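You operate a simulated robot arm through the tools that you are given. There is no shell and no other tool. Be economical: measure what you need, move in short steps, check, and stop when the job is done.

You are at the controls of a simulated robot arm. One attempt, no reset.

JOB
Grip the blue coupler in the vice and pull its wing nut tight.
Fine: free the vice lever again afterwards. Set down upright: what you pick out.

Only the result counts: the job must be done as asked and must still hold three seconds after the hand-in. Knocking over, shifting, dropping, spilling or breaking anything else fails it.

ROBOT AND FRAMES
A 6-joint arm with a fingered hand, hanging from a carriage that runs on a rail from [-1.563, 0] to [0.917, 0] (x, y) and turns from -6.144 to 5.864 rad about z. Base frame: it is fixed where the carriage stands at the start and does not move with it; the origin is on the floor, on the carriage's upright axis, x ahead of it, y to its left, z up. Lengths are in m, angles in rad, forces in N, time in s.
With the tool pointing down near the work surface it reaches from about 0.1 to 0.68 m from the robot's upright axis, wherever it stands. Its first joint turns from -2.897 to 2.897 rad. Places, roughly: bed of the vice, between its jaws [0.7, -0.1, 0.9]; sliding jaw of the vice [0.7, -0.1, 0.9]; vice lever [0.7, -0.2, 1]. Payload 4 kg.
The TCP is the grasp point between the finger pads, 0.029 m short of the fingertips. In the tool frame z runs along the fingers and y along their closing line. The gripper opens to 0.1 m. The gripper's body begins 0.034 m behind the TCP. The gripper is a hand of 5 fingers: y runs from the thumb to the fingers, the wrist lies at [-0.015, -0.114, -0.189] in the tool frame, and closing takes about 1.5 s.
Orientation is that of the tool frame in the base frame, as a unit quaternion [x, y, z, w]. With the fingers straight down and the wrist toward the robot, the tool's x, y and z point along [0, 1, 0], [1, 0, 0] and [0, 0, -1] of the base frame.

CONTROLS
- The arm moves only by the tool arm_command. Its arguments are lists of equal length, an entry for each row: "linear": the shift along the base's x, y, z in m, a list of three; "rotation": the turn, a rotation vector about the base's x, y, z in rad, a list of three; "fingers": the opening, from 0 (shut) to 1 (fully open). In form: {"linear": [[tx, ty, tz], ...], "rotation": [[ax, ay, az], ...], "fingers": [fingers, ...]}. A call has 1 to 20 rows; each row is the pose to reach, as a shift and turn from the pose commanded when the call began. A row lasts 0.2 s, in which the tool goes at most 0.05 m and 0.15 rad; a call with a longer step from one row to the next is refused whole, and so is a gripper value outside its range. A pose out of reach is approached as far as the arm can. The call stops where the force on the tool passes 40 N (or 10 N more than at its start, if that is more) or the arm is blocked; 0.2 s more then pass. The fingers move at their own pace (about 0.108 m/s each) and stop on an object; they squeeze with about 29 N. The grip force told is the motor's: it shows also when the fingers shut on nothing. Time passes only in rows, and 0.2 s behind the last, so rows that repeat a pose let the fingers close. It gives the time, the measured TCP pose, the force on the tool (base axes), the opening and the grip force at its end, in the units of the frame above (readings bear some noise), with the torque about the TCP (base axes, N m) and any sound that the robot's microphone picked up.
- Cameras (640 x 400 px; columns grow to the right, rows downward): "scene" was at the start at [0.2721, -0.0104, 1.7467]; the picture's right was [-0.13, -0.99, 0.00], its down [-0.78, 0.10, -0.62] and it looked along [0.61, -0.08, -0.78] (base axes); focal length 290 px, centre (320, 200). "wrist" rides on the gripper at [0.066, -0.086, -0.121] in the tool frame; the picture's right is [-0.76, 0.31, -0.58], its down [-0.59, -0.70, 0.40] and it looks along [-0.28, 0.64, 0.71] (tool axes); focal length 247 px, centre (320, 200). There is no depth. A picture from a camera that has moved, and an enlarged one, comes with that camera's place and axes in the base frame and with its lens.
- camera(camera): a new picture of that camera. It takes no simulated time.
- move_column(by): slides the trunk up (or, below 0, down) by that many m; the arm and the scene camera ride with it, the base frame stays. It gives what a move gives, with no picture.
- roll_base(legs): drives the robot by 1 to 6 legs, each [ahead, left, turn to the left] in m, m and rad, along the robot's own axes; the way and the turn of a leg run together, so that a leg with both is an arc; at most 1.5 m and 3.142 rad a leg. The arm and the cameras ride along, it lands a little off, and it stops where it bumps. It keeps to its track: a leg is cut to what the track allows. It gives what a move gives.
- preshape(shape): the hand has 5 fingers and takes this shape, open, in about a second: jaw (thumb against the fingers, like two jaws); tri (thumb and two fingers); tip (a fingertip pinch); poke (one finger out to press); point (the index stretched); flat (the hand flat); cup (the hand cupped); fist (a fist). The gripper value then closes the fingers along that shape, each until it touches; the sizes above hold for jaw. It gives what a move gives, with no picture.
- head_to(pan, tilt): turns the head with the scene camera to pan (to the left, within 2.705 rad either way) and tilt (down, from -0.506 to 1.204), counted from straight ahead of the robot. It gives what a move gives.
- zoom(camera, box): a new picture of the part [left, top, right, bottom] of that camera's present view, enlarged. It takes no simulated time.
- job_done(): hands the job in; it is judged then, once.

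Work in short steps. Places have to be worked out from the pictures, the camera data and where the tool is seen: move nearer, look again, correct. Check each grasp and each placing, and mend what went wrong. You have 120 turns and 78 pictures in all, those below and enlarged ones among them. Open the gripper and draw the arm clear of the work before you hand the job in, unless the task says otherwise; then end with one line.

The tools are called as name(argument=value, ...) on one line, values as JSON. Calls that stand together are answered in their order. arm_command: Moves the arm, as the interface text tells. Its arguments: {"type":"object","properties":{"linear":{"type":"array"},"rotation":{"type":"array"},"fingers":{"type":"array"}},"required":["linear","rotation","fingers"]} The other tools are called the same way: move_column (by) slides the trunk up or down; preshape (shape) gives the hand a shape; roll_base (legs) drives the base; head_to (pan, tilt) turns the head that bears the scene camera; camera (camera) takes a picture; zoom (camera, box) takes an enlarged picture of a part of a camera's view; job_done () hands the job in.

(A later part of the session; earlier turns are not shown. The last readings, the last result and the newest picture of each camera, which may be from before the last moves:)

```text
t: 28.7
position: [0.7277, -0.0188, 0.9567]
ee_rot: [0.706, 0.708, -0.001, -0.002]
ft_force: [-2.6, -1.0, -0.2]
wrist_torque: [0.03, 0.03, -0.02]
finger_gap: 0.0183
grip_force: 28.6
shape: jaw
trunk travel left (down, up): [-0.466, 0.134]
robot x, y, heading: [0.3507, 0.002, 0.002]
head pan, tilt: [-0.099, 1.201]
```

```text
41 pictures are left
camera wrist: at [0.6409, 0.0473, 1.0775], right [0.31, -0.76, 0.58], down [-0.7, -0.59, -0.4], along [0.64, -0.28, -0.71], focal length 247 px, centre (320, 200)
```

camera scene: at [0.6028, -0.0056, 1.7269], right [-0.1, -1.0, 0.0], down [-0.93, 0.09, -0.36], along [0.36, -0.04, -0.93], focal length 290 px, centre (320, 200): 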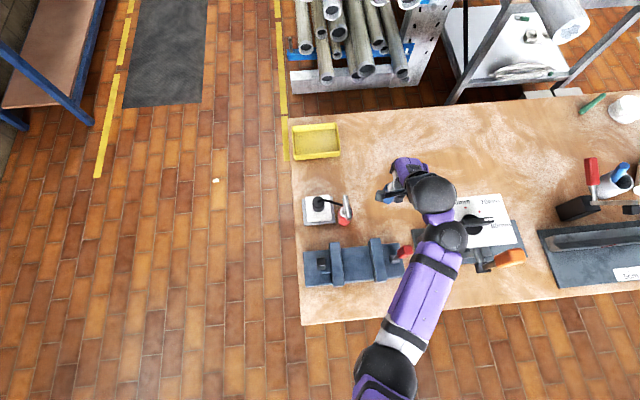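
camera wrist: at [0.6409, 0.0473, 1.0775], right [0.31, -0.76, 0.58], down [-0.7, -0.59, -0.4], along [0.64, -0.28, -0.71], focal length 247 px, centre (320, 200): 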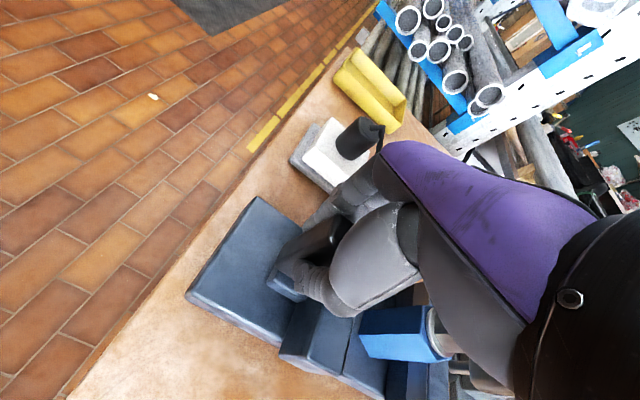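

The handle is held. I'll draw it toward the fixed jaw (-y) in small steps.

arm_command(linear=[[0, -0.008, 0], [0, -0.016, 0], [0, -0.024, 0], [0, -0.03, 0]], rotation=[[0, 0, 0], [0, 0, 0], [0, 0, 0], [0, 0, 0]], fingers=[0, 0, 0, 0])

zoom(camera="scene", box=[276, 205, 436, 305])

```text
t: 29.7
position: [0.7271, -0.0494, 0.9574]
ee_rot: [0.707, 0.708, 0.0, -0.001]
ft_force: [-1.3, 0.2, -4.8]
wrist_torque: [0.05, 0.0, -0.02]
finger_gap: 0.0186
grip_force: 28.3
shape: jaw
trunk travel left (down, up): [-0.466, 0.134]
robot x, y, heading: [0.3522, 0.001, -0.0]
head pan, tilt: [-0.099, 1.201]
```

```text
4.00 times, centred on (356, 255) of scene
camera zoom: at [0.6027, -0.0055, 1.7268], right [-0.1, -1.0, 0.0], down [-0.93, 0.09, -0.36], along [0.36, -0.04, -0.93], focal length 1159 px, centre (176, -20)
```

zoom: 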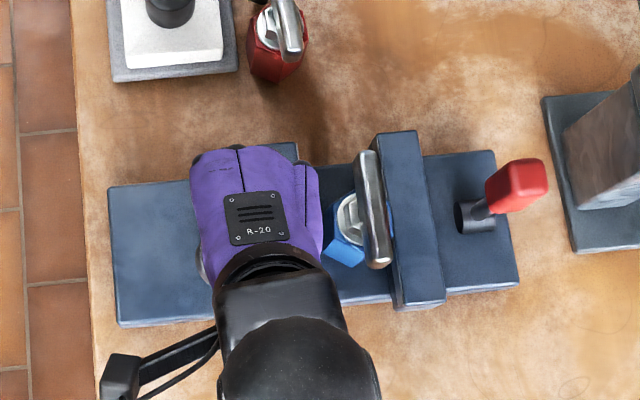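

The jaw slides with the handle. I'll continue in smaller steps until it meets the coupler and presses it onto the fixed jaw.

arm_command(linear=[[0, -0.004, 0], [0, -0.008, 0], [0, -0.012, 0], [0, -0.016, 0]], rotation=[[0, 0, 0], [0, 0, 0], [0, 0, 0], [0, 0, 0]], fingers=[0, 0, 0, 0])

camera(camera="wrist")

```text
t: 30.7
position: [0.7274, -0.0655, 0.9565]
ee_rot: [0.706, 0.709, 0.0, -0.001]
ft_force: [-3.4, 2.1, -1.0]
wrist_torque: [0.07, 0.09, -0.02]
finger_gap: 0.0182
grip_force: 29.2
shape: jaw
trunk travel left (down, up): [-0.466, 0.134]
robot x, y, heading: [0.3503, -0.0044, -0.005]
head pan, tilt: [-0.099, 1.201]
```

```text
39 pictures are left
camera wrist: at [0.6409, 0.0006, 1.0774], right [0.31, -0.76, 0.58], down [-0.7, -0.59, -0.4], along [0.64, -0.28, -0.71], focal length 247 px, centre (320, 200)
```

wrist: 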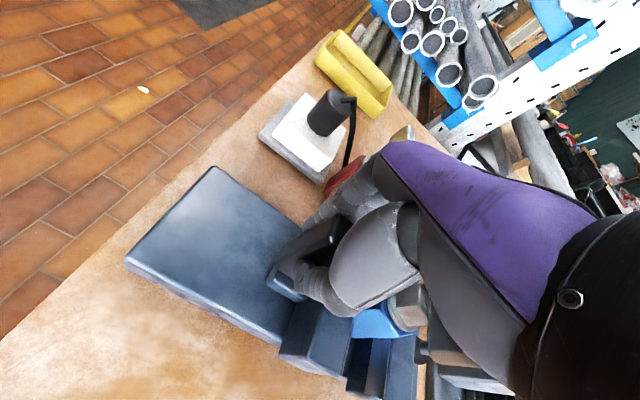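

Force is beginning to rise; the jaw is at the coupler. Continue in 3 mm steps until a firm stop.

arm_command(linear=[[0, -0.003, 0], [0, -0.006, 0], [0, -0.009, 0], [0, -0.012, 0]], rotation=[[0, 0, 0], [0, 0, 0], [0, 0, 0], [0, 0, 0]], fingers=[0, 0, 0, 0])

zoom(camera="scene", box=[308, 215, 420, 285])

```text
t: 31.7
position: [0.7255, -0.0714, 0.9562]
ee_rot: [0.706, 0.708, 0.001, -0.002]
ft_force: [-3.6, 17.9, 0.5]
wrist_torque: [0.34, 0.03, 0.16]
finger_gap: 0.0181
grip_force: 28.8
shape: jaw
trunk travel left (down, up): [-0.466, 0.134]
robot x, y, heading: [0.3515, 0.0031, 0.001]
head pan, tilt: [-0.099, 1.201]
```

```text
5.71 times, centred on (364, 250) of scene
camera zoom: at [0.6027, -0.0043, 1.7268], right [-0.1, -1.0, 0.0], down [-0.93, 0.09, -0.36], along [0.36, -0.03, -0.93], focal length 1655 px, centre (69, -86)
```

zoom: 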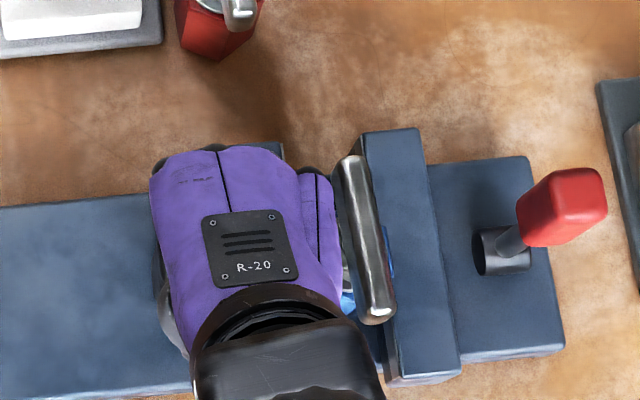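

The jaw gap now equals the hex width (travel 0.053), with a firm 18 N stop, so the coupler is nipped. I'll release the handle and rise.

arm_command(linear=[[0, 0.004, 0], [0, 0.006, 0], [0, 0.006, 0], [0, 0.006, 0], [0, 0.006, 0], [0, 0.006, 0.02], [0, 0.01, 0.05], [0, 0.03, 0.08]], rotation=[[0, 0, 0], [0, 0, 0], [0, 0, 0], [0, 0, 0], [0, 0, 0], [0, 0, 0], [0, 0, 0], [0, 0, 0]], fingers=[0.1, 0.4, 0.7, 0.8, 0.8, 0.8, 0.8, 0.8])

arm_command(linear=[[0, 0.04, 0], [0, 0.08, 0], [0, 0.12, 0], [0, 0.16, 0], [0, 0.2, 0]], rotation=[[0, 0, 0], [0, 0, 0], [0, 0, 0], [0, 0, 0], [0, 0, 0]], fingers=[1, 1, 1, 1, 1])

zoom(camera="scene", box=[292, 205, 420, 285])

```text
t: 33.5
position: [0.7292, -0.0484, 1.0382]
ee_rot: [0.706, 0.708, 0.001, 0.001]
ft_force: [-0.5, 0.1, 0.0]
wrist_torque: [-0.03, -0.02, -0.01]
finger_gap: 0.0797
grip_force: 0.1
shape: jaw
trunk travel left (down, up): [-0.466, 0.134]
robot x, y, heading: [0.3484, -0.0012, -0.002]
head pan, tilt: [-0.099, 1.201]
```

```text
t: 34.7
position: [0.7278, 0.1532, 1.035]
ee_rot: [0.704, 0.71, 0.001, 0.001]
ft_force: [-0.1, -0.8, -0.4]
wrist_torque: [0.1, -0.02, 0.03]
finger_gap: 0.1002
grip_force: 0.1
shape: jaw
trunk travel left (down, up): [-0.466, 0.134]
robot x, y, heading: [0.3513, -0.0021, 0.004]
head pan, tilt: [-0.099, 1.201]
```

```text
5.00 times, centred on (356, 245) of scene
camera zoom: at [0.6027, -0.0059, 1.7269], right [-0.1, -1.0, 0.0], down [-0.93, 0.09, -0.36], along [0.36, -0.04, -0.93], focal length 1448 px, centre (140, -25)
```

zoom: 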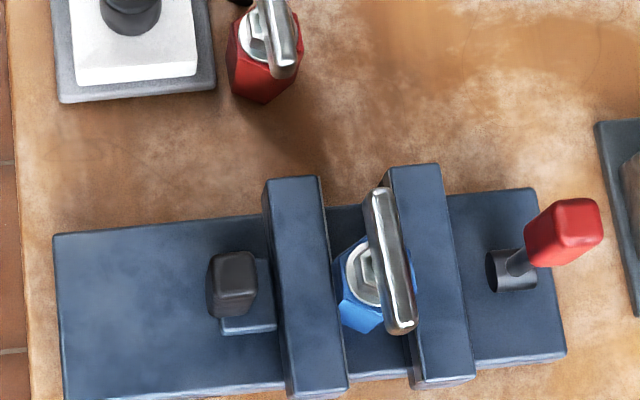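

The coupler is nipped between the jaws and upright. Next is the red lever: hinge hub ≈(0.724, -0.239, 0.89) with axis along y, knob ≈(0.737, -0.235, 1.0). I'll raise the trunk for clearance and come over the knob.

move_column(by=0.08)

arm_command(linear=[[0, -0.04, 0], [0, -0.08, 0], [0, -0.12, 0], [0, -0.16, 0], [0, -0.2, 0], [0, -0.24, 0], [0, -0.28, 0], [0.005, -0.32, 0], [0.01, -0.36, 0], [0.01, -0.388, 0], [0.01, -0.388, -0.02]], rotation=[[0, 0, 0], [0, 0, 0], [0, 0, 0], [0, 0, 0], [0, 0, 0], [0, 0, 0], [0, 0, 0], [0, 0, 0], [0, 0, 0], [0, 0, 0], [0, 0, 0]], fingers=[1, 1, 1, 1, 1, 1, 1, 1, 1, 1, 1])

camera(camera="wrist")

camera(camera="scene")

```text
t: 35.9
position: [0.7283, 0.1533, 1.1151]
ee_rot: [0.706, 0.708, 0.002, -0.001]
ft_force: [0.6, 0.2, -0.4]
wrist_torque: [-0.01, 0.02, -0.04]
finger_gap: 0.0998
grip_force: 0.2
shape: jaw
trunk travel left (down, up): [-0.546, 0.054]
robot x, y, heading: [0.3486, -0.0002, 0.002]
head pan, tilt: [-0.099, 1.201]
```

```text
t: 38.3
position: [0.7378, -0.235, 1.0946]
ee_rot: [0.706, 0.709, 0.002, 0.0]
ft_force: [0.9, 0.0, 0.7]
wrist_torque: [0.0, 0.0, 0.02]
finger_gap: 0.0999
grip_force: 0.0
shape: jaw
out of reach, approached as far as the arm can: row 8, 9, 10
trunk travel left (down, up): [-0.546, 0.054]
robot x, y, heading: [0.3506, 0.0032, 0.001]
head pan, tilt: [-0.099, 1.201]
```

```text
36 pictures are left
camera wrist: at [0.6509, -0.1697, 1.2147], right [0.31, -0.76, 0.58], down [-0.7, -0.59, -0.4], along [0.64, -0.28, -0.71], focal length 247 px, centre (320, 200)
```

wrist: 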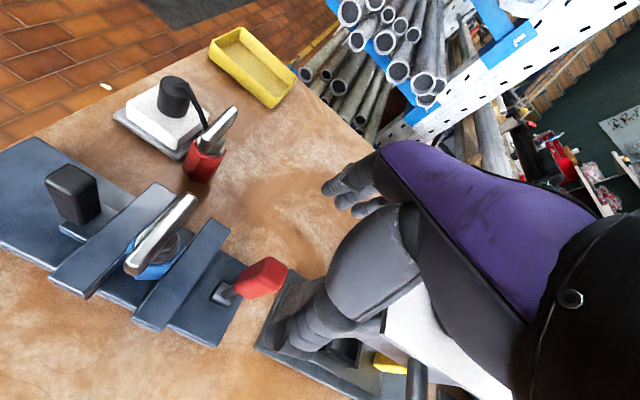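

```text
35 pictures are left
camera scene: at [0.603, -0.0057, 1.807], right [-0.1, -1.0, 0.0], down [-0.93, 0.09, -0.36], along [0.36, -0.04, -0.93], focal length 290 px, centre (320, 200)
```

scene: 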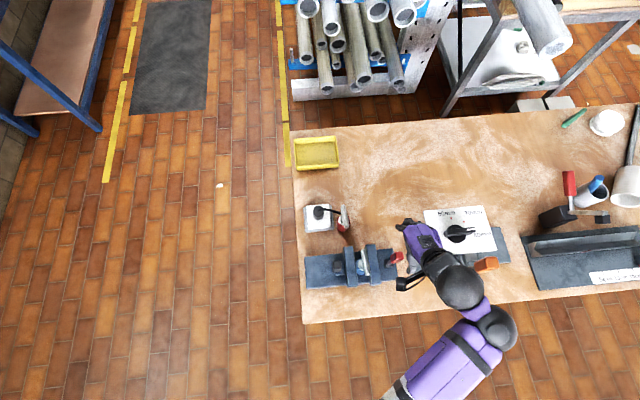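

The knob projects exactly where expected. I'll descend so the fingers straddle it along x.

arm_command(linear=[[0, 0, -0.04], [0, 0, -0.07], [0, 0, -0.09], [0, 0, -0.1], [0, 0, -0.1]], rotation=[[0, 0, 0], [0, 0, 0], [0, 0, 0], [0, 0, 0], [0, 0, 0]], fingers=[1, 1, 0.9, 0.8, 0.7])

camera(camera="wrist")

```text
t: 39.5
position: [0.7385, -0.2344, 0.9942]
ee_rot: [0.706, 0.708, 0.002, -0.001]
ft_force: [0.4, 0.2, -0.3]
wrist_torque: [0.0, -0.02, 0.0]
finger_gap: 0.0701
grip_force: 0.0
shape: jaw
trunk travel left (down, up): [-0.546, 0.054]
robot x, y, heading: [0.3497, -0.0005, -0.002]
head pan, tilt: [-0.099, 1.201]
```

```text
34 pictures are left
camera wrist: at [0.6512, -0.1695, 1.115], right [0.31, -0.76, 0.57], down [-0.7, -0.59, -0.4], along [0.64, -0.28, -0.71], focal length 247 px, centre (320, 200)
```

wrist: 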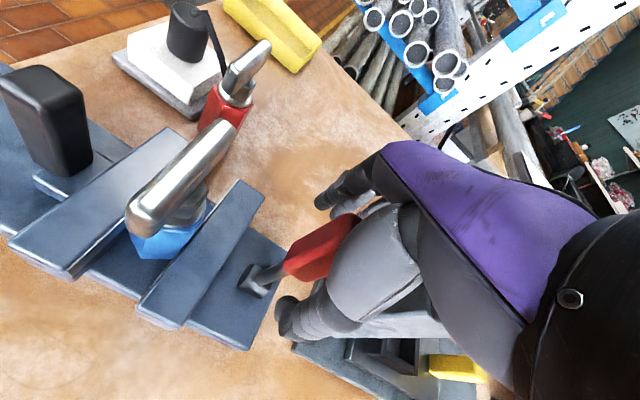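

The knob is between thumb and fingers. I'll test pulling toward the robot (-x) in small steps.

arm_command(linear=[[-0.01, 0, 0], [-0.02, 0, 0], [-0.03, 0, 0], [-0.04, 0, 0]], rotation=[[0, 0, 0], [0, 0, 0], [0, 0, 0], [0, 0, 0]], fingers=[0.7, 0.7, 0.7, 0.7])

```text
t: 40.5
position: [0.6971, -0.2335, 0.9954]
ee_rot: [0.706, 0.708, 0.002, -0.001]
ft_force: [2.0, 0.4, 0.7]
wrist_torque: [0.03, 0.05, -0.03]
finger_gap: 0.0709
grip_force: 0.2
shape: jaw
trunk travel left (down, up): [-0.546, 0.054]
robot x, y, heading: [0.3504, 0.0027, 0.005]
head pan, tilt: [-0.099, 1.201]
```

Light 2 N force: the lever appears to follow. Let me look.

camera(camera="wrist")

```text
33 pictures are left
camera wrist: at [0.6116, -0.1692, 1.1151], right [0.31, -0.76, 0.57], down [-0.7, -0.59, -0.4], along [0.64, -0.28, -0.71], focal length 247 px, centre (320, 200)
```

wrist: 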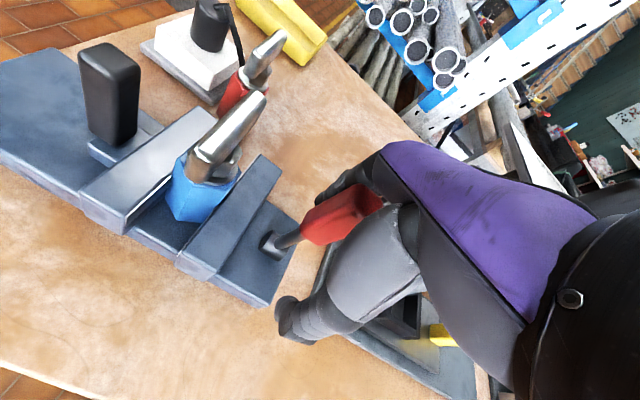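

The lever tilts freely toward me. I'll follow the arc with the hand pitching along.

arm_command(linear=[[-0.012, 0, -0.001], [-0.024, 0, -0.004], [-0.036, 0, -0.01], [-0.046, 0, -0.016]], rotation=[[0, -0.06, 0], [0, -0.13, 0], [0, -0.2, 0], [0, -0.26, 0]], fingers=[0.7, 0.7, 0.7, 0.7])

camera(camera="wrist")

zoom(camera="scene", box=[300, 225, 428, 305])

```text
t: 41.5
position: [0.6515, -0.2338, 0.9782]
ee_rot: [0.7, 0.702, 0.093, 0.091]
ft_force: [0.1, 0.7, 0.9]
wrist_torque: [-0.02, -0.01, -0.01]
finger_gap: 0.0705
grip_force: 0.1
shape: jaw
trunk travel left (down, up): [-0.546, 0.054]
robot x, y, heading: [0.345, -0.0012, 0.006]
head pan, tilt: [-0.099, 1.201]
```

```text
32 pictures are left
camera wrist: at [0.5366, -0.1687, 1.0727], right [0.15, -0.76, 0.63], down [-0.57, -0.59, -0.57], along [0.81, -0.28, -0.52], focal length 247 px, centre (320, 200)
```

wrist: 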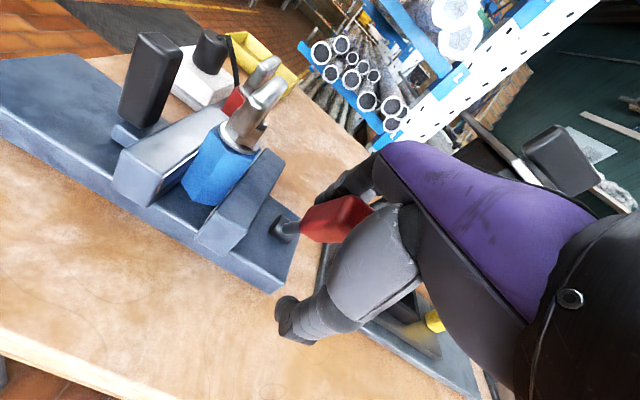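

```text
5.00 times, centred on (364, 265) of scene
camera zoom: at [0.603, -0.0056, 1.807], right [-0.1, -1.0, 0.0], down [-0.93, 0.09, -0.36], along [0.36, -0.04, -0.93], focal length 1448 px, centre (100, -125)
```

zoom: 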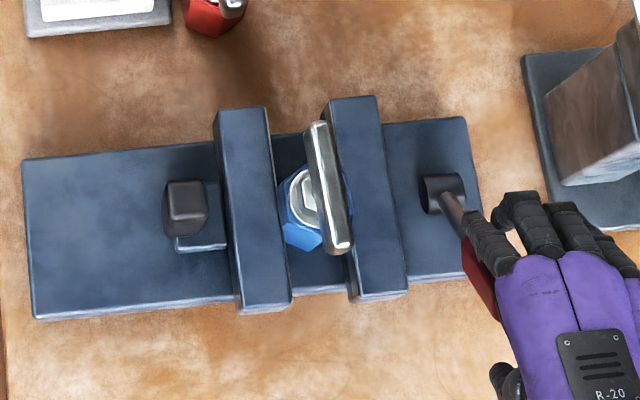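

The lever follows with little resistance (now ~30°). Continue to about 60°.

arm_command(linear=[[-0.01, 0, -0.007], [-0.019, 0, -0.015], [-0.028, 0, -0.025], [-0.035, 0, -0.036]], rotation=[[0, -0.08, 0], [0, -0.16, 0], [0, -0.24, 0], [0, -0.32, 0]], fingers=[0.7, 0.7, 0.7, 0.7])

zoom(camera="scene", box=[300, 225, 428, 305])

```text
t: 42.5
position: [0.6164, -0.236, 0.9436]
ee_rot: [0.676, 0.679, 0.203, 0.204]
ft_force: [0.0, 0.3, 0.1]
wrist_torque: [0.01, -0.03, 0.0]
finger_gap: 0.0715
grip_force: 0.0
shape: jaw
trunk travel left (down, up): [-0.546, 0.054]
robot x, y, heading: [0.3512, 0.0024, 0.004]
head pan, tilt: [-0.099, 1.201]
```

```text
5.00 times, centred on (364, 265) of scene
camera zoom: at [0.603, -0.0056, 1.8071], right [-0.1, -1.0, 0.0], down [-0.93, 0.09, -0.36], along [0.36, -0.04, -0.93], focal length 1448 px, centre (100, -125)
```

zoom: 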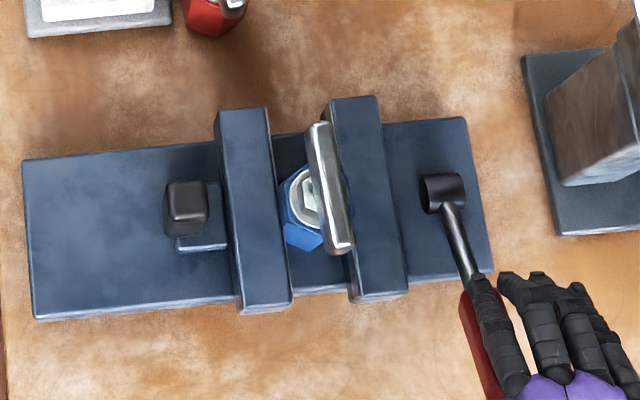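

The lever is at ~55–60°, only the index finger bears on it. I'll shift 1 cm left and press further down.

arm_command(linear=[[0, 0.006, 0], [-0.003, 0.012, -0.006], [-0.008, 0.012, -0.013], [-0.012, 0.012, -0.022]], rotation=[[0, 0, 0], [0, -0.05, 0], [0, -0.1, 0], [0, -0.15, 0]], fingers=[0.65, 0.6, 0.6, 0.6])

zoom(camera="scene", box=[300, 225, 428, 305])

camera(camera="wrist")

```text
t: 43.5
position: [0.6069, -0.2192, 0.9358]
ee_rot: [0.659, 0.662, 0.252, 0.253]
ft_force: [6.3, -9.1, -0.2]
wrist_torque: [0.21, 0.08, -0.31]
finger_gap: 0.0657
grip_force: 0.0
shape: jaw
out of reach, approached as far as the arm can: row 4
trunk travel left (down, up): [-0.546, 0.054]
robot x, y, heading: [0.349, 0.0041, 0.001]
head pan, tilt: [-0.099, 1.201]
```

```text
5.00 times, centred on (364, 265) of scene
camera zoom: at [0.6035, -0.0062, 1.807], right [-0.1, -1.0, 0.0], down [-0.93, 0.09, -0.36], along [0.36, -0.04, -0.93], focal length 1448 px, centre (100, -125)
```

zoom: 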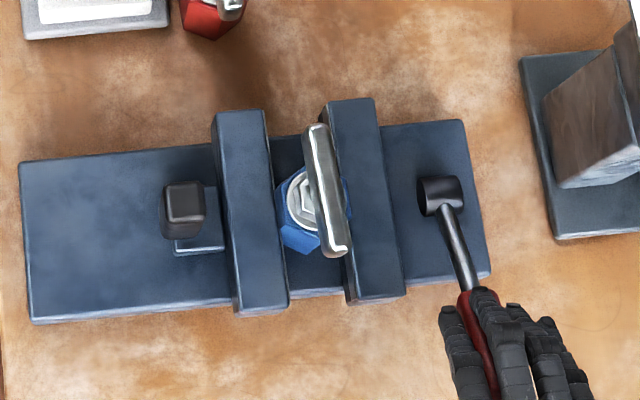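

```text
28 pictures are left
camera wrist: at [0.4619, -0.1528, 0.9673], right [-0.15, -0.75, 0.64], down [-0.26, -0.59, -0.76], along [0.95, -0.28, -0.1], focal length 247 px, centre (320, 200)
```

wrist: 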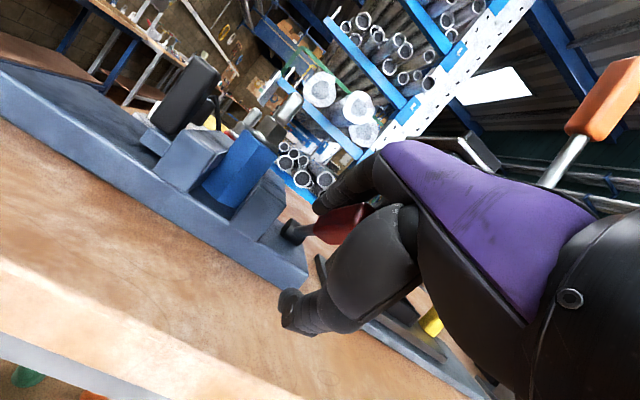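

The knob has slipped between fingers sideways. I'll back out up and away, then press the lever down from above with closed fingers.

arm_command(linear=[[-0.02, -0.008, 0.025], [-0.04, -0.008, 0.055], [-0.04, -0.008, 0.09], [-0.03, -0.008, 0.12], [-0.01, -0.008, 0.13], [0.01, -0.008, 0.14]], rotation=[[0, 0.02, 0], [0, 0.15, 0], [0, 0.3, 0], [0, 0.44, 0], [0, 0.58, 0], [0, 0.73, 0]], fingers=[0.8, 0.8, 0.8, 0.8, 0.5, 0.2])

arm_command(linear=[[0, 0, 0], [0, 0, 0], [0, 0, 0], [0, 0, 0]], rotation=[[0, 0, 0], [0, 0, 0], [0, 0, 0], [0, 0, 0]], fingers=[0, 0, 0, 0])

camera(camera="wrist")

camera(camera="scene")

```text
t: 44.1
position: [0.5712, -0.2306, 0.9265]
ee_rot: [0.66, 0.682, 0.234, 0.213]
ft_force: [11.4, 21.0, 22.9]
wrist_torque: [-0.67, -0.8, 0.78]
finger_gap: 0.0897
grip_force: 0.1
shape: jaw
out of reach, approached as far as the arm can: row 1, 2, 3
trunk travel left (down, up): [-0.546, 0.054]
robot x, y, heading: [0.3511, -0.0029, 0.006]
head pan, tilt: [-0.099, 1.201]
stopped in row 3: the force on the tool passed its limit at 50 N (the readings are from after the stop); the commanded pose is now the measured one
```

```text
t: 45.2
position: [0.573, -0.2287, 0.9289]
ee_rot: [0.657, 0.682, 0.238, 0.218]
ft_force: [11.5, 18.7, 23.7]
wrist_torque: [-0.55, -0.96, 0.67]
finger_gap: 0.0337
grip_force: 28.5
shape: jaw
trunk travel left (down, up): [-0.546, 0.054]
robot x, y, heading: [0.3507, 0.0031, 0.0]
head pan, tilt: [-0.099, 1.201]
stopped in row 4: the force on the tool passed its limit at 43 N (the readings are from after the stop); the commanded pose is now the measured one
```

```text
27 pictures are left
camera wrist: at [0.4283, -0.1696, 0.9731], right [-0.07, -0.77, 0.63], down [-0.29, -0.59, -0.75], along [0.95, -0.24, -0.18], focal length 247 px, centre (320, 200)
```

wrist: 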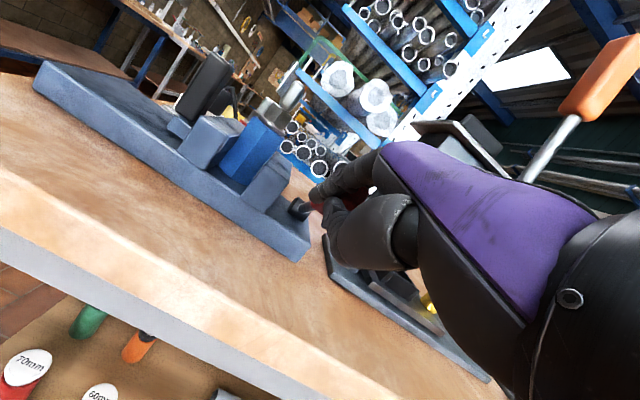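

```text
26 pictures are left
camera scene: at [0.6045, -0.0039, 1.8076], right [-0.1, -1.0, 0.0], down [-0.93, 0.09, -0.36], along [0.36, -0.03, -0.93], focal length 290 px, centre (320, 200)
```

scene: 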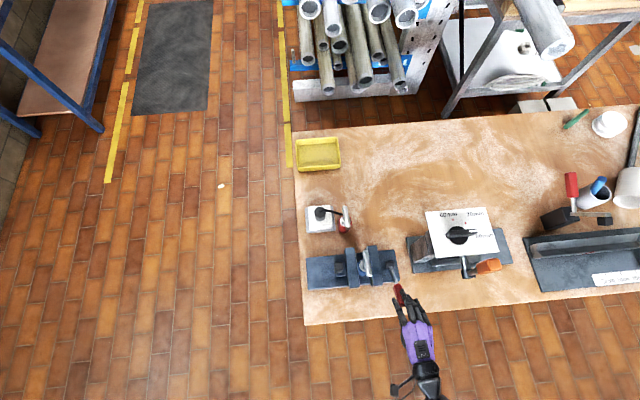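

The hand is too close to the robot axis here (wrist right over it), and the fingers have closed around the knob. I'll first open the fingers in place and see the forces.

arm_command(linear=[[0, 0, 0], [0, 0, 0], [0, 0, 0], [0, 0, 0]], rotation=[[0, 0, 0], [0, 0, 0], [0, 0, 0], [0, 0, 0]], fingers=[0.4, 0.7, 1, 1])

zoom(camera="scene", box=[340, 235, 452, 335])

```text
t: 46.2
position: [0.5702, -0.2307, 0.9274]
ee_rot: [0.66, 0.681, 0.234, 0.215]
ft_force: [6.8, 24.6, 4.2]
wrist_torque: [-0.89, -0.03, 1.06]
finger_gap: 0.0995
grip_force: 0.0
shape: jaw
trunk travel left (down, up): [-0.546, 0.054]
robot x, y, heading: [0.3526, 0.0041, 0.002]
head pan, tilt: [-0.099, 1.201]
```

```text
4.00 times, centred on (396, 285) of scene
camera zoom: at [0.6038, -0.0036, 1.8072], right [-0.1, -1.0, 0.0], down [-0.93, 0.09, -0.36], along [0.36, -0.03, -0.93], focal length 1159 px, centre (16, -140)
```

zoom: 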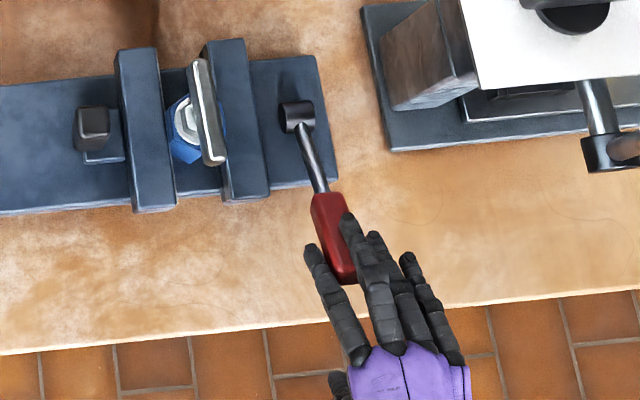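

The knob lies between index and middle finger, and the lever looks close to horizontal. I'll ease sideways to relieve the side force, then drive the base back to withdraw horizontally.

arm_command(linear=[[0, 0.004, 0], [0, 0.008, 0], [0, 0.008, 0]], rotation=[[0, 0, 0], [0, 0, 0], [0, 0, 0]], fingers=[1, 1, 1])

```text
t: 47.0
position: [0.5694, -0.2274, 0.9253]
ee_rot: [0.66, 0.681, 0.232, 0.217]
ft_force: [6.7, 12.0, 10.4]
wrist_torque: [-0.5, -0.43, 0.51]
finger_gap: 0.0999
grip_force: 0.0
shape: jaw
trunk travel left (down, up): [-0.546, 0.054]
robot x, y, heading: [0.3512, 0.001, 0.003]
head pan, tilt: [-0.099, 1.201]
```

arm_command(linear=[[0, 0.004, 0], [0, 0.008, 0], [0, 0.008, 0.003]], rotation=[[0, 0, 0], [0, 0, 0], [0, 0, 0]], fingers=[1, 1, 1])

```text
t: 47.8
position: [0.5685, -0.2249, 0.9229]
ee_rot: [0.66, 0.681, 0.232, 0.219]
ft_force: [4.9, 1.3, 16.3]
wrist_torque: [-0.14, -0.7, 0.01]
finger_gap: 0.1
grip_force: 0.0
shape: jaw
out of reach, approached as far as the arm can: row 1, 2, 3
trunk travel left (down, up): [-0.546, 0.054]
robot x, y, heading: [0.3495, 0.0026, 0.002]
head pan, tilt: [-0.099, 1.201]
```

Side force is gone. Now I'll drive back 0.12 m to withdraw the hand horizontally.

roll_base(legs=[[-0.12, 0, 0]])

zoom(camera="scene", box=[340, 175, 468, 255])

```text
t: 49.0
position: [0.4471, -0.2229, 0.9204]
ee_rot: [0.66, 0.681, 0.232, 0.216]
ft_force: [-0.1, -0.1, 0.0]
wrist_torque: [-0.04, -0.01, 0.0]
finger_gap: 0.1
grip_force: 0.0
shape: jaw
trunk travel left (down, up): [-0.546, 0.054]
robot x, y, heading: [0.2312, -0.0008, 0.005]
head pan, tilt: [-0.099, 1.201]
```

```text
5.00 times, centred on (404, 215) of scene
camera zoom: at [0.4821, -0.0048, 1.807], right [-0.09, -1.0, 0.0], down [-0.93, 0.09, -0.36], along [0.36, -0.03, -0.93], focal length 1448 px, centre (-100, 125)
```

zoom: 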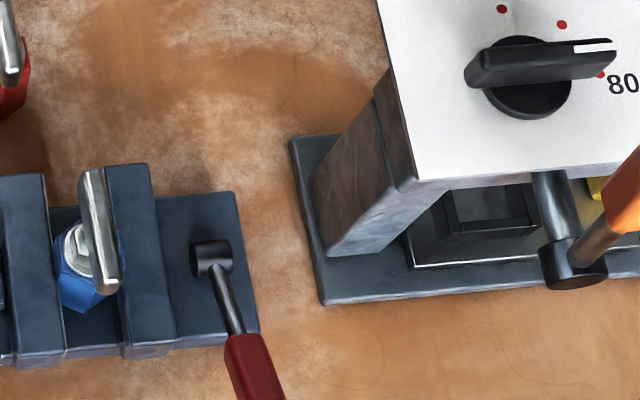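

Hand free; lever at roughly 65° and the coupler undisturbed. I'll bring the hand upright and high, closing the fingers, to press the knob from above.

arm_command(linear=[[-0.0, 0, 0.02], [0, 0, 0.05], [0, 0, 0.08], [0.02, 0, 0.1], [0.05, 0, 0.12], [0.08, 0, 0.13]], rotation=[[0, 0.1, 0], [0, 0.22, 0], [0, 0.34, 0], [0, 0.46, 0], [0, 0.58, 0], [0, 0.67, 0]], fingers=[0.8, 0.6, 0.4, 0.2, 0, 0])

camera(camera="wrist")

```text
t: 50.4
position: [0.6014, -0.3689, 0.9035]
ee_rot: [0.699, 0.715, 0.003, -0.021]
ft_force: [-0.4, -0.2, -0.3]
wrist_torque: [0.02, -0.06, 0.0]
finger_gap: 0.0001
grip_force: 28.5
shape: jaw
out of reach, approached as far as the arm can: row 1, 2, 3, 4, 5, 6
trunk travel left (down, up): [-0.546, 0.054]
robot x, y, heading: [0.2305, -0.0037, 0.005]
head pan, tilt: [-0.099, 1.201]
```

```text
23 pictures are left
camera wrist: at [0.5171, -0.3085, 1.0276], right [0.34, -0.77, 0.54], down [-0.7, -0.59, -0.4], along [0.63, -0.24, -0.74], focal length 247 px, centre (320, 200)
```

wrist: 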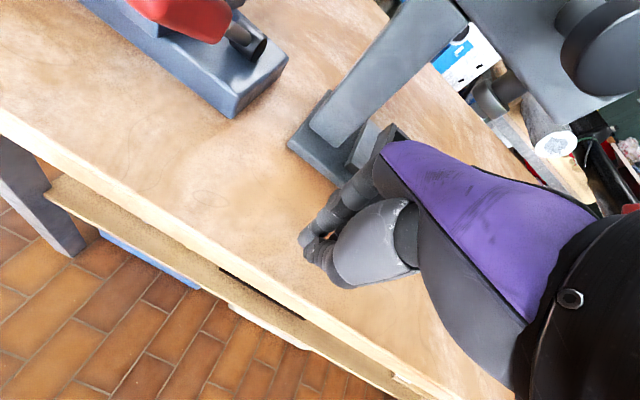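

The unreachable waypoints sent the hand to (0.60, -0.37, 0.90), but nothing was touched. I'll go straight up first, then over the knob.

arm_command(linear=[[0, 0, 0.03], [0, 0, 0.06], [0, 0, 0.09], [0, 0, 0.12], [0, 0.03, 0.13], [0, 0.06, 0.13], [0, 0.09, 0.13], [0.005, 0.12, 0.13], [0.01, 0.134, 0.13]], rotation=[[0, 0, 0], [0, 0, 0], [0, 0, 0], [0, 0, 0], [0, 0, 0], [0, 0, 0], [0, 0, 0], [0, 0, 0], [0, 0, 0]], fingers=[0, 0, 0, 0, 0, 0, 0, 0, 0])

camera(camera="wrist")

```text
t: 52.4
position: [0.6049, -0.2375, 1.0344]
ee_rot: [0.699, 0.715, 0.001, -0.021]
ft_force: [0.5, 0.0, 0.0]
wrist_torque: [0.01, 0.05, 0.02]
finger_gap: 0.0
grip_force: 29.1
shape: jaw
out of reach, approached as far as the arm can: row 1
trunk travel left (down, up): [-0.546, 0.054]
robot x, y, heading: [0.2258, -0.0014, 0.007]
head pan, tilt: [-0.099, 1.201]
```

```text
22 pictures are left
camera wrist: at [0.5202, -0.1759, 1.1586], right [0.34, -0.77, 0.54], down [-0.7, -0.59, -0.4], along [0.63, -0.25, -0.74], focal length 247 px, centre (320, 200)
```

wrist: 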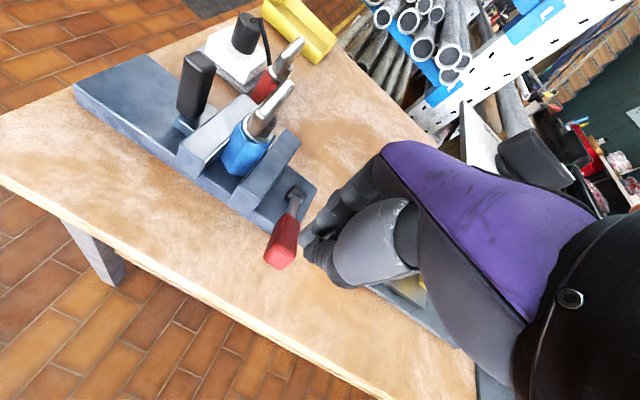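

The lever stands at about 65° from upright with its knob at ≈(0.62, -0.232, 0.95). I'll press down on it with the closed fingertips.

arm_command(linear=[[0.008, 0.004, -0.015], [0.01, 0.005, -0.03], [0.01, 0.005, -0.04], [0.01, 0.005, -0.05], [0.01, 0.005, -0.06], [0.01, 0.005, -0.07]], rotation=[[0, 0, 0], [0, 0, 0], [0, 0, 0], [0, 0, 0], [0, 0, 0], [0, 0, 0]], fingers=[0, 0, 0, 0, 0, 0])

camera(camera="wrist")

```text
t: 53.5
position: [0.6257, -0.2355, 0.993]
ee_rot: [0.698, 0.716, 0.004, -0.007]
ft_force: [6.3, 1.7, 16.6]
wrist_torque: [-0.01, -0.16, 0.04]
finger_gap: 0.0002
grip_force: 29.3
shape: jaw
trunk travel left (down, up): [-0.546, 0.054]
robot x, y, heading: [0.2262, -0.0005, 0.004]
head pan, tilt: [-0.099, 1.201]
stopped in row 5: the force on the tool passed its limit at 46 N (the readings are from after the stop); the commanded pose is now the measured one
```

```text
21 pictures are left
camera wrist: at [0.5375, -0.1732, 1.1147], right [0.33, -0.76, 0.56], down [-0.69, -0.6, -0.41], along [0.65, -0.25, -0.72], focal length 247 px, centre (320, 200)
```

wrist: 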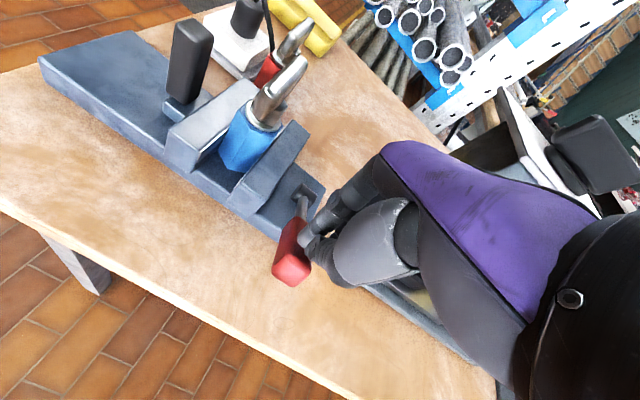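

46 N on the lever didn't move it, so it's at a firm end stop (~65°): presumably locked. Next I'll go up, open, and align over the wing nut bar at ≈(0.722, -0.150).

arm_command(linear=[[0, 0, 0.03], [0, 0, 0.06], [0.01, 0.01, 0.08], [0.04, 0.04, 0.08], [0.07, 0.07, 0.08], [0.096, 0.0855, 0.08], [0.096, 0.0855, 0.075]], rotation=[[0, 0, 0], [0, 0, 0], [0, 0, 0], [0, 0, 0], [0, 0, 0], [0, 0, 0], [0, 0, 0]], fingers=[0, 0.2, 0.6, 1, 1, 1, 1])

camera(camera="wrist")

```text
t: 55.1
position: [0.7162, -0.1473, 1.0632]
ee_rot: [0.698, 0.716, 0.003, -0.012]
ft_force: [-0.3, 0.5, -1.1]
wrist_torque: [0.01, 0.01, 0.03]
finger_gap: 0.1
grip_force: 0.1
shape: jaw
trunk travel left (down, up): [-0.546, 0.054]
robot x, y, heading: [0.2278, 0.0023, 0.007]
head pan, tilt: [-0.099, 1.201]
```

```text
20 pictures are left
camera wrist: at [0.6304, -0.0858, 1.1864], right [0.33, -0.76, 0.56], down [-0.69, -0.6, -0.4], along [0.64, -0.25, -0.73], focal length 247 px, centre (320, 200)
```

wrist: 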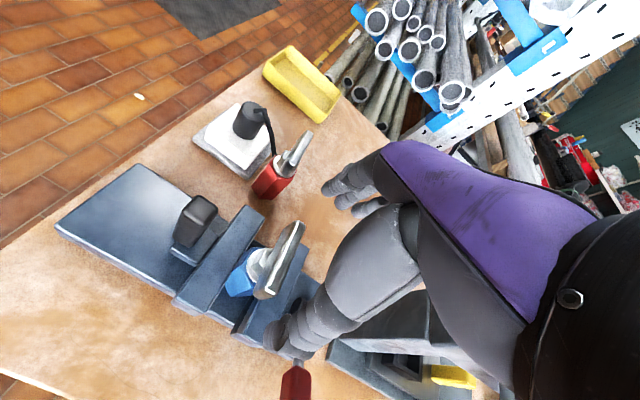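

Bar centre (0.722, -0.1435), az ≈0 — aligned with the hand. I'll shift slightly, descend and grip the bar ends.

arm_command(linear=[[0.003, 0.002, -0.02], [0.006, 0.003, -0.04], [0.006, 0.003, -0.06], [0.006, 0.003, -0.072], [0.006, 0.003, -0.072], [0.006, 0.003, -0.072], [0.006, 0.003, -0.072], [0.006, 0.003, -0.072], [0.006, 0.003, -0.072]], rotation=[[0, 0, 0], [0, 0, 0], [0, 0, 0], [0, 0, 0], [0, 0, 0], [0, 0, 0], [0, 0, 0], [0, 0, 0], [0, 0, 0]], fingers=[1, 1, 1, 1, 0.7, 0.4, 0.2, 0, 0])

```text
t: 57.1
position: [0.7232, -0.145, 0.9926]
ee_rot: [0.698, 0.716, 0.004, -0.012]
ft_force: [-0.9, 2.2, 3.0]
wrist_torque: [-0.17, 0.98, 0.02]
finger_gap: 0.0496
grip_force: 28.9
shape: jaw
trunk travel left (down, up): [-0.546, 0.054]
robot x, y, heading: [0.2304, -0.0016, 0.005]
head pan, tilt: [-0.099, 1.201]
```

Gripped as before (gap 0.0496). I'll turn clockwise (seen from above) a little and read the torque.

arm_command(linear=[[0, 0, 0], [0, 0, 0], [0, 0, 0], [0, 0, 0]], rotation=[[0, 0, -0.08], [0, 0, -0.16], [0, 0, -0.24], [0, 0, -0.3]], fingers=[0, 0, 0, 0])

zoom(camera="wrist", box=[160, 180, 352, 320])

```text
t: 58.1
position: [0.7225, -0.1443, 0.9923]
ee_rot: [0.797, 0.604, 0.005, -0.013]
ft_force: [-1.6, 2.6, -0.3]
wrist_torque: [0.06, 0.91, 0.04]
finger_gap: 0.049
grip_force: 28.8
shape: jaw
trunk travel left (down, up): [-0.546, 0.054]
robot x, y, heading: [0.2292, 0.0015, 0.004]
head pan, tilt: [-0.099, 1.201]
```

```text
2.86 times, centred on (256, 250) of wrist
camera zoom: at [0.6581, -0.0606, 1.1154], right [0.09, -0.83, 0.56], down [-0.84, -0.36, -0.4], along [0.54, -0.43, -0.73], focal length 706 px, centre (503, 57)
```

zoom: 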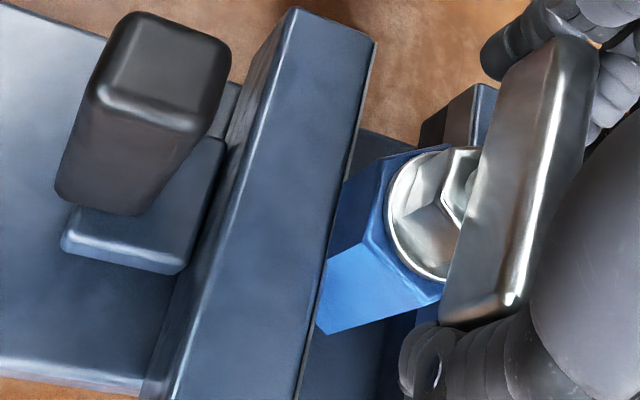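

The nut turns freely while the hex body stays aligned with the jaws. Continue turning clockwise.

arm_command(linear=[[0, 0, 0], [0, 0, 0], [0, 0, 0], [0, 0, 0], [0, 0, 0], [0, 0, 0]], rotation=[[0, 0, -0.1], [0, 0, -0.2], [0, 0, -0.3], [0, 0, -0.4], [0, 0, -0.5], [0, 0, -0.6]], fingers=[0, 0, 0, 0, 0, 0])

zoom(camera="wrist", box=[160, 180, 352, 320])

```text
t: 59.5
position: [0.7224, -0.1446, 0.994]
ee_rot: [0.94, 0.34, 0.008, -0.009]
ft_force: [-1.1, 4.4, 0.3]
wrist_torque: [0.54, 0.66, 0.04]
finger_gap: 0.0488
grip_force: 28.9
shape: jaw
trunk travel left (down, up): [-0.546, 0.054]
robot x, y, heading: [0.228, -0.0008, 0.005]
head pan, tilt: [-0.099, 1.201]
```

```text
2.86 times, centred on (256, 250) of wrist
camera zoom: at [0.7165, -0.0389, 1.1154], right [-0.39, -0.73, 0.56], down [-0.9, 0.17, -0.4], along [0.2, -0.66, -0.73], focal length 706 px, centre (503, 57)
```

zoom: 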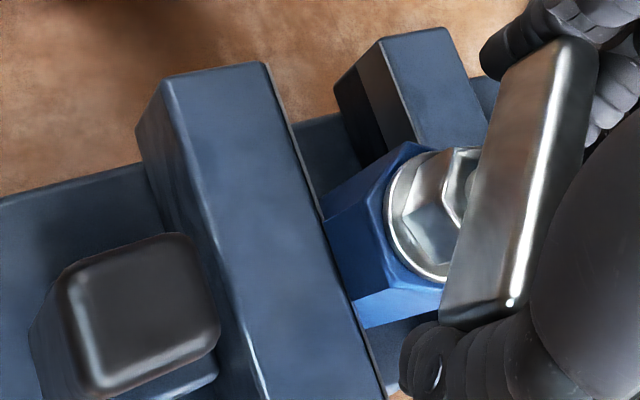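

Body stays clamped; the nut is at about -50° with little torque. Continue in smaller steps, watching torque.

arm_command(linear=[[0, 0, 0], [0, 0, 0], [0, 0, 0], [0, 0, 0]], rotation=[[0, 0, -0.1], [0, 0, -0.2], [0, 0, -0.3], [0, 0, -0.4]], fingers=[0, 0, 0, 0])

```text
t: 60.5
position: [0.7222, -0.145, 0.9925]
ee_rot: [0.989, 0.146, 0.011, -0.007]
ft_force: [1.1, 2.4, -0.3]
wrist_torque: [0.84, 0.44, -0.02]
finger_gap: 0.0488
grip_force: 29.0
shape: jaw
trunk travel left (down, up): [-0.546, 0.054]
robot x, y, heading: [0.2268, -0.0003, 0.008]
head pan, tilt: [-0.099, 1.201]
```

arm_command(linear=[[0, 0, 0], [0, 0, 0], [0, 0, 0], [0, 0, 0]], rotation=[[0, 0, -0.1], [0, 0, -0.2], [0, 0, -0.3], [0, 0, -0.4]], fingers=[0, 0, 0, 0])

zoom(camera="wrist", box=[160, 180, 352, 320])

```text
t: 61.5
position: [0.723, -0.1443, 0.992]
ee_rot: [0.998, -0.054, 0.011, -0.005]
ft_force: [2.9, 0.8, -2.3]
wrist_torque: [1.0, 0.14, 0.05]
finger_gap: 0.0487
grip_force: 29.3
shape: jaw
trunk travel left (down, up): [-0.546, 0.054]
robot x, y, heading: [0.2281, -0.0006, 0.006]
head pan, tilt: [-0.099, 1.201]
```

```text
2.86 times, centred on (256, 250) of wrist
camera zoom: at [0.7937, -0.0668, 1.1154], right [-0.8, -0.23, 0.56], down [-0.5, 0.77, -0.4], along [-0.33, -0.6, -0.73], focal length 706 px, centre (503, 57)
```

zoom: 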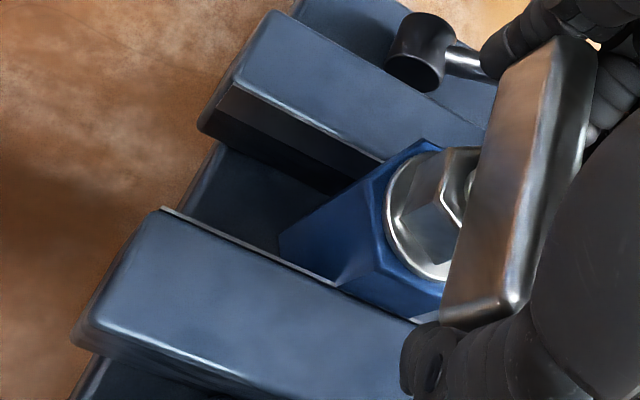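

Still free-turning at -96°. Continue.

arm_command(linear=[[0, 0, 0], [0, 0, 0], [0, 0, 0], [0, 0, 0]], rotation=[[0, 0, -0.1], [0, 0, -0.2], [0, 0, -0.3], [0, 0, -0.4]], fingers=[0, 0, 0, 0])

```text
t: 62.5
position: [0.7134, -0.1442, 0.9982]
ee_rot: [0.969, -0.247, 0.013, -0.005]
ft_force: [17.1, -0.2, -31.8]
wrist_torque: [0.97, -0.25, 0.2]
finger_gap: 0.0466
grip_force: 28.9
shape: jaw
out of reach, approached as far as the arm can: row 4
trunk travel left (down, up): [-0.546, 0.054]
robot x, y, heading: [0.2288, -0.0021, 0.002]
head pan, tilt: [-0.099, 1.201]
```

The arm hit its reach limit at -118° (nut still loose). I'll ease back, release, and regrip the symmetric bar with the hand turned 180°.

arm_command(linear=[[0.01, 0, -0.006], [0.01, 0, -0.006], [0.01, 0, -0.006], [0.01, 0, -0.006], [0.01, 0, -0.006], [0.01, 0, -0.006], [0.01, 0, 0.01], [0.01, 0, 0.04], [0.01, 0, 0.06]], rotation=[[0, 0, 0.08], [0, 0, 0.08], [0, 0, 0.08], [0, 0, 0.08], [0, 0, 0.08], [0, 0, 0.08], [0, 0, 0.08], [0, 0, 0.08], [0, 0, 0.08]], fingers=[0, 0.2, 0.5, 0.8, 1, 1, 1, 1, 1])

zoom(camera="wrist", box=[60, 130, 380, 330])

```text
t: 64.5
position: [0.7317, -0.1473, 1.0529]
ee_rot: [0.978, -0.211, 0.011, -0.003]
ft_force: [0.5, -0.3, -1.3]
wrist_torque: [0.02, -0.03, -0.02]
finger_gap: 0.0998
grip_force: 0.0
shape: jaw
out of reach, approached as far as the arm can: row 9
trunk travel left (down, up): [-0.546, 0.054]
robot x, y, heading: [0.2312, -0.0014, 0.005]
head pan, tilt: [-0.099, 1.201]
```

```text
2.00 times, centred on (220, 230) of wrist
camera zoom: at [0.8237, -0.095, 1.1753], right [-0.83, 0.03, 0.56], down [-0.24, 0.88, -0.4], along [-0.51, -0.47, -0.73], focal length 494 px, centre (520, 140)
```

zoom: 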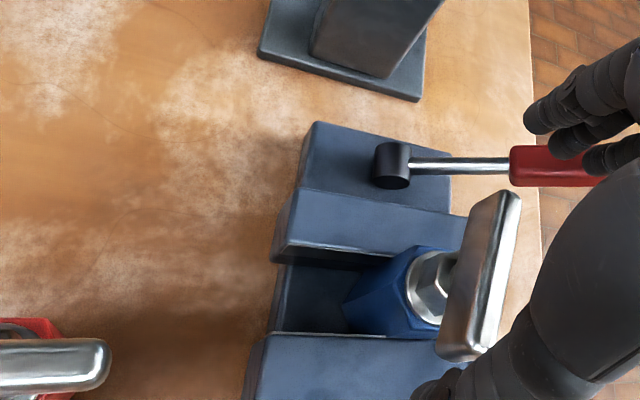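

Coupler still clamped; bar now at az ≈ -108°. I'll turn the hand the other way round toward az +70° at height, in two stages.

arm_command(linear=[[0, 0, 0], [0, 0, 0], [0, 0, 0], [0, 0, 0], [0, 0, 0], [0, 0, 0], [0, 0, 0], [0, 0, 0], [0, 0, 0], [0, 0, 0], [0, 0, 0], [0, 0, 0], [0, 0, 0], [0, 0, 0]], rotation=[[0, 0, 0.14], [0, 0, 0.28], [0, 0, 0.42], [0, 0, 0.56], [0, 0, 0.7], [0, 0, 0.84], [0, 0, 0.98], [0, 0, 1.12], [0, 0, 1.26], [0, 0, 1.4], [0, 0, 1.54], [0, 0, 1.68], [0, 0, 1.82], [0, 0, 1.96]], fingers=[1, 1, 1, 1, 1, 1, 1, 1, 1, 1, 1, 1, 1, 1])

arm_command(linear=[[0, 0, 0], [0, 0, 0], [0, 0, 0], [0, 0, 0], [0, 0, 0], [0, 0, 0]], rotation=[[0, 0, 0.12], [0, 0, 0.24], [0, 0, 0.36], [0, 0, 0.48], [0, 0, 0.6], [0, 0, 0.72]], fingers=[1, 1, 1, 1, 1, 1])

```text
t: 67.5
position: [0.7326, -0.1465, 1.0526]
ee_rot: [0.719, 0.695, 0.004, -0.011]
ft_force: [-0.6, 0.3, 0.0]
wrist_torque: [-0.04, -0.06, -0.02]
finger_gap: 0.0996
grip_force: 0.0
shape: jaw
out of reach, approached as far as the arm can: row 1, 2, 3
trunk travel left (down, up): [-0.546, 0.054]
robot x, y, heading: [0.2266, 0.0003, 0.008]
head pan, tilt: [-0.099, 1.201]
```

```text
t: 68.9
position: [0.7324, -0.1459, 1.0527]
ee_rot: [0.428, 0.904, -0.001, -0.012]
ft_force: [-0.5, 0.2, -1.2]
wrist_torque: [-0.01, -0.01, 0.0]
finger_gap: 0.0998
grip_force: 0.0
shape: jaw
trunk travel left (down, up): [-0.546, 0.054]
robot x, y, heading: [0.232, -0.0011, 0.006]
head pan, tilt: [-0.099, 1.201]
```

Reachable so far (az ≈39°). Continue to about 70° and look.

arm_command(linear=[[0, 0, 0], [-0.003, 0, 0], [-0.006, 0, 0], [-0.009, 0, 0], [-0.011, 0, 0]], rotation=[[0, 0, 0.11], [0, 0, 0.22], [0, 0, 0.33], [0, 0, 0.44], [0, 0, 0.54]], fingers=[1, 1, 1, 1, 1])

camera(camera="wrist")

zoom(camera="scene", box=[300, 150, 460, 250])

```text
t: 70.1
position: [0.7216, -0.1463, 1.0521]
ee_rot: [0.171, 0.985, -0.003, -0.013]
ft_force: [0.3, -0.2, -0.1]
wrist_torque: [-0.03, -0.03, 0.0]
finger_gap: 0.0999
grip_force: 0.1
shape: jaw
trunk travel left (down, up): [-0.546, 0.054]
robot x, y, heading: [0.2283, 0.0011, 0.006]
head pan, tilt: [-0.099, 1.201]
```

```text
15 pictures are left
camera wrist: at [0.6333, -0.2032, 1.1746], right [0.83, 0.03, 0.56], down [0.31, -0.86, -0.4], along [0.47, 0.51, -0.73], focal length 247 px, centre (320, 200)
```

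wrist: 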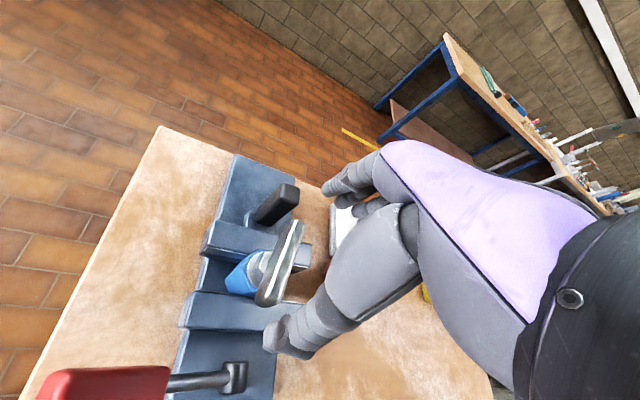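

```text
4.00 times, centred on (380, 200) of scene
camera zoom: at [0.4822, -0.0047, 1.8069], right [-0.09, -1.0, 0.0], down [-0.93, 0.09, -0.36], along [0.36, -0.03, -0.93], focal length 1159 px, centre (80, 200)
```

zoom: 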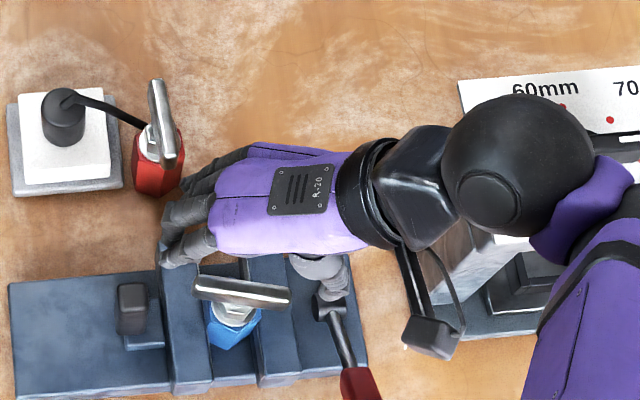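

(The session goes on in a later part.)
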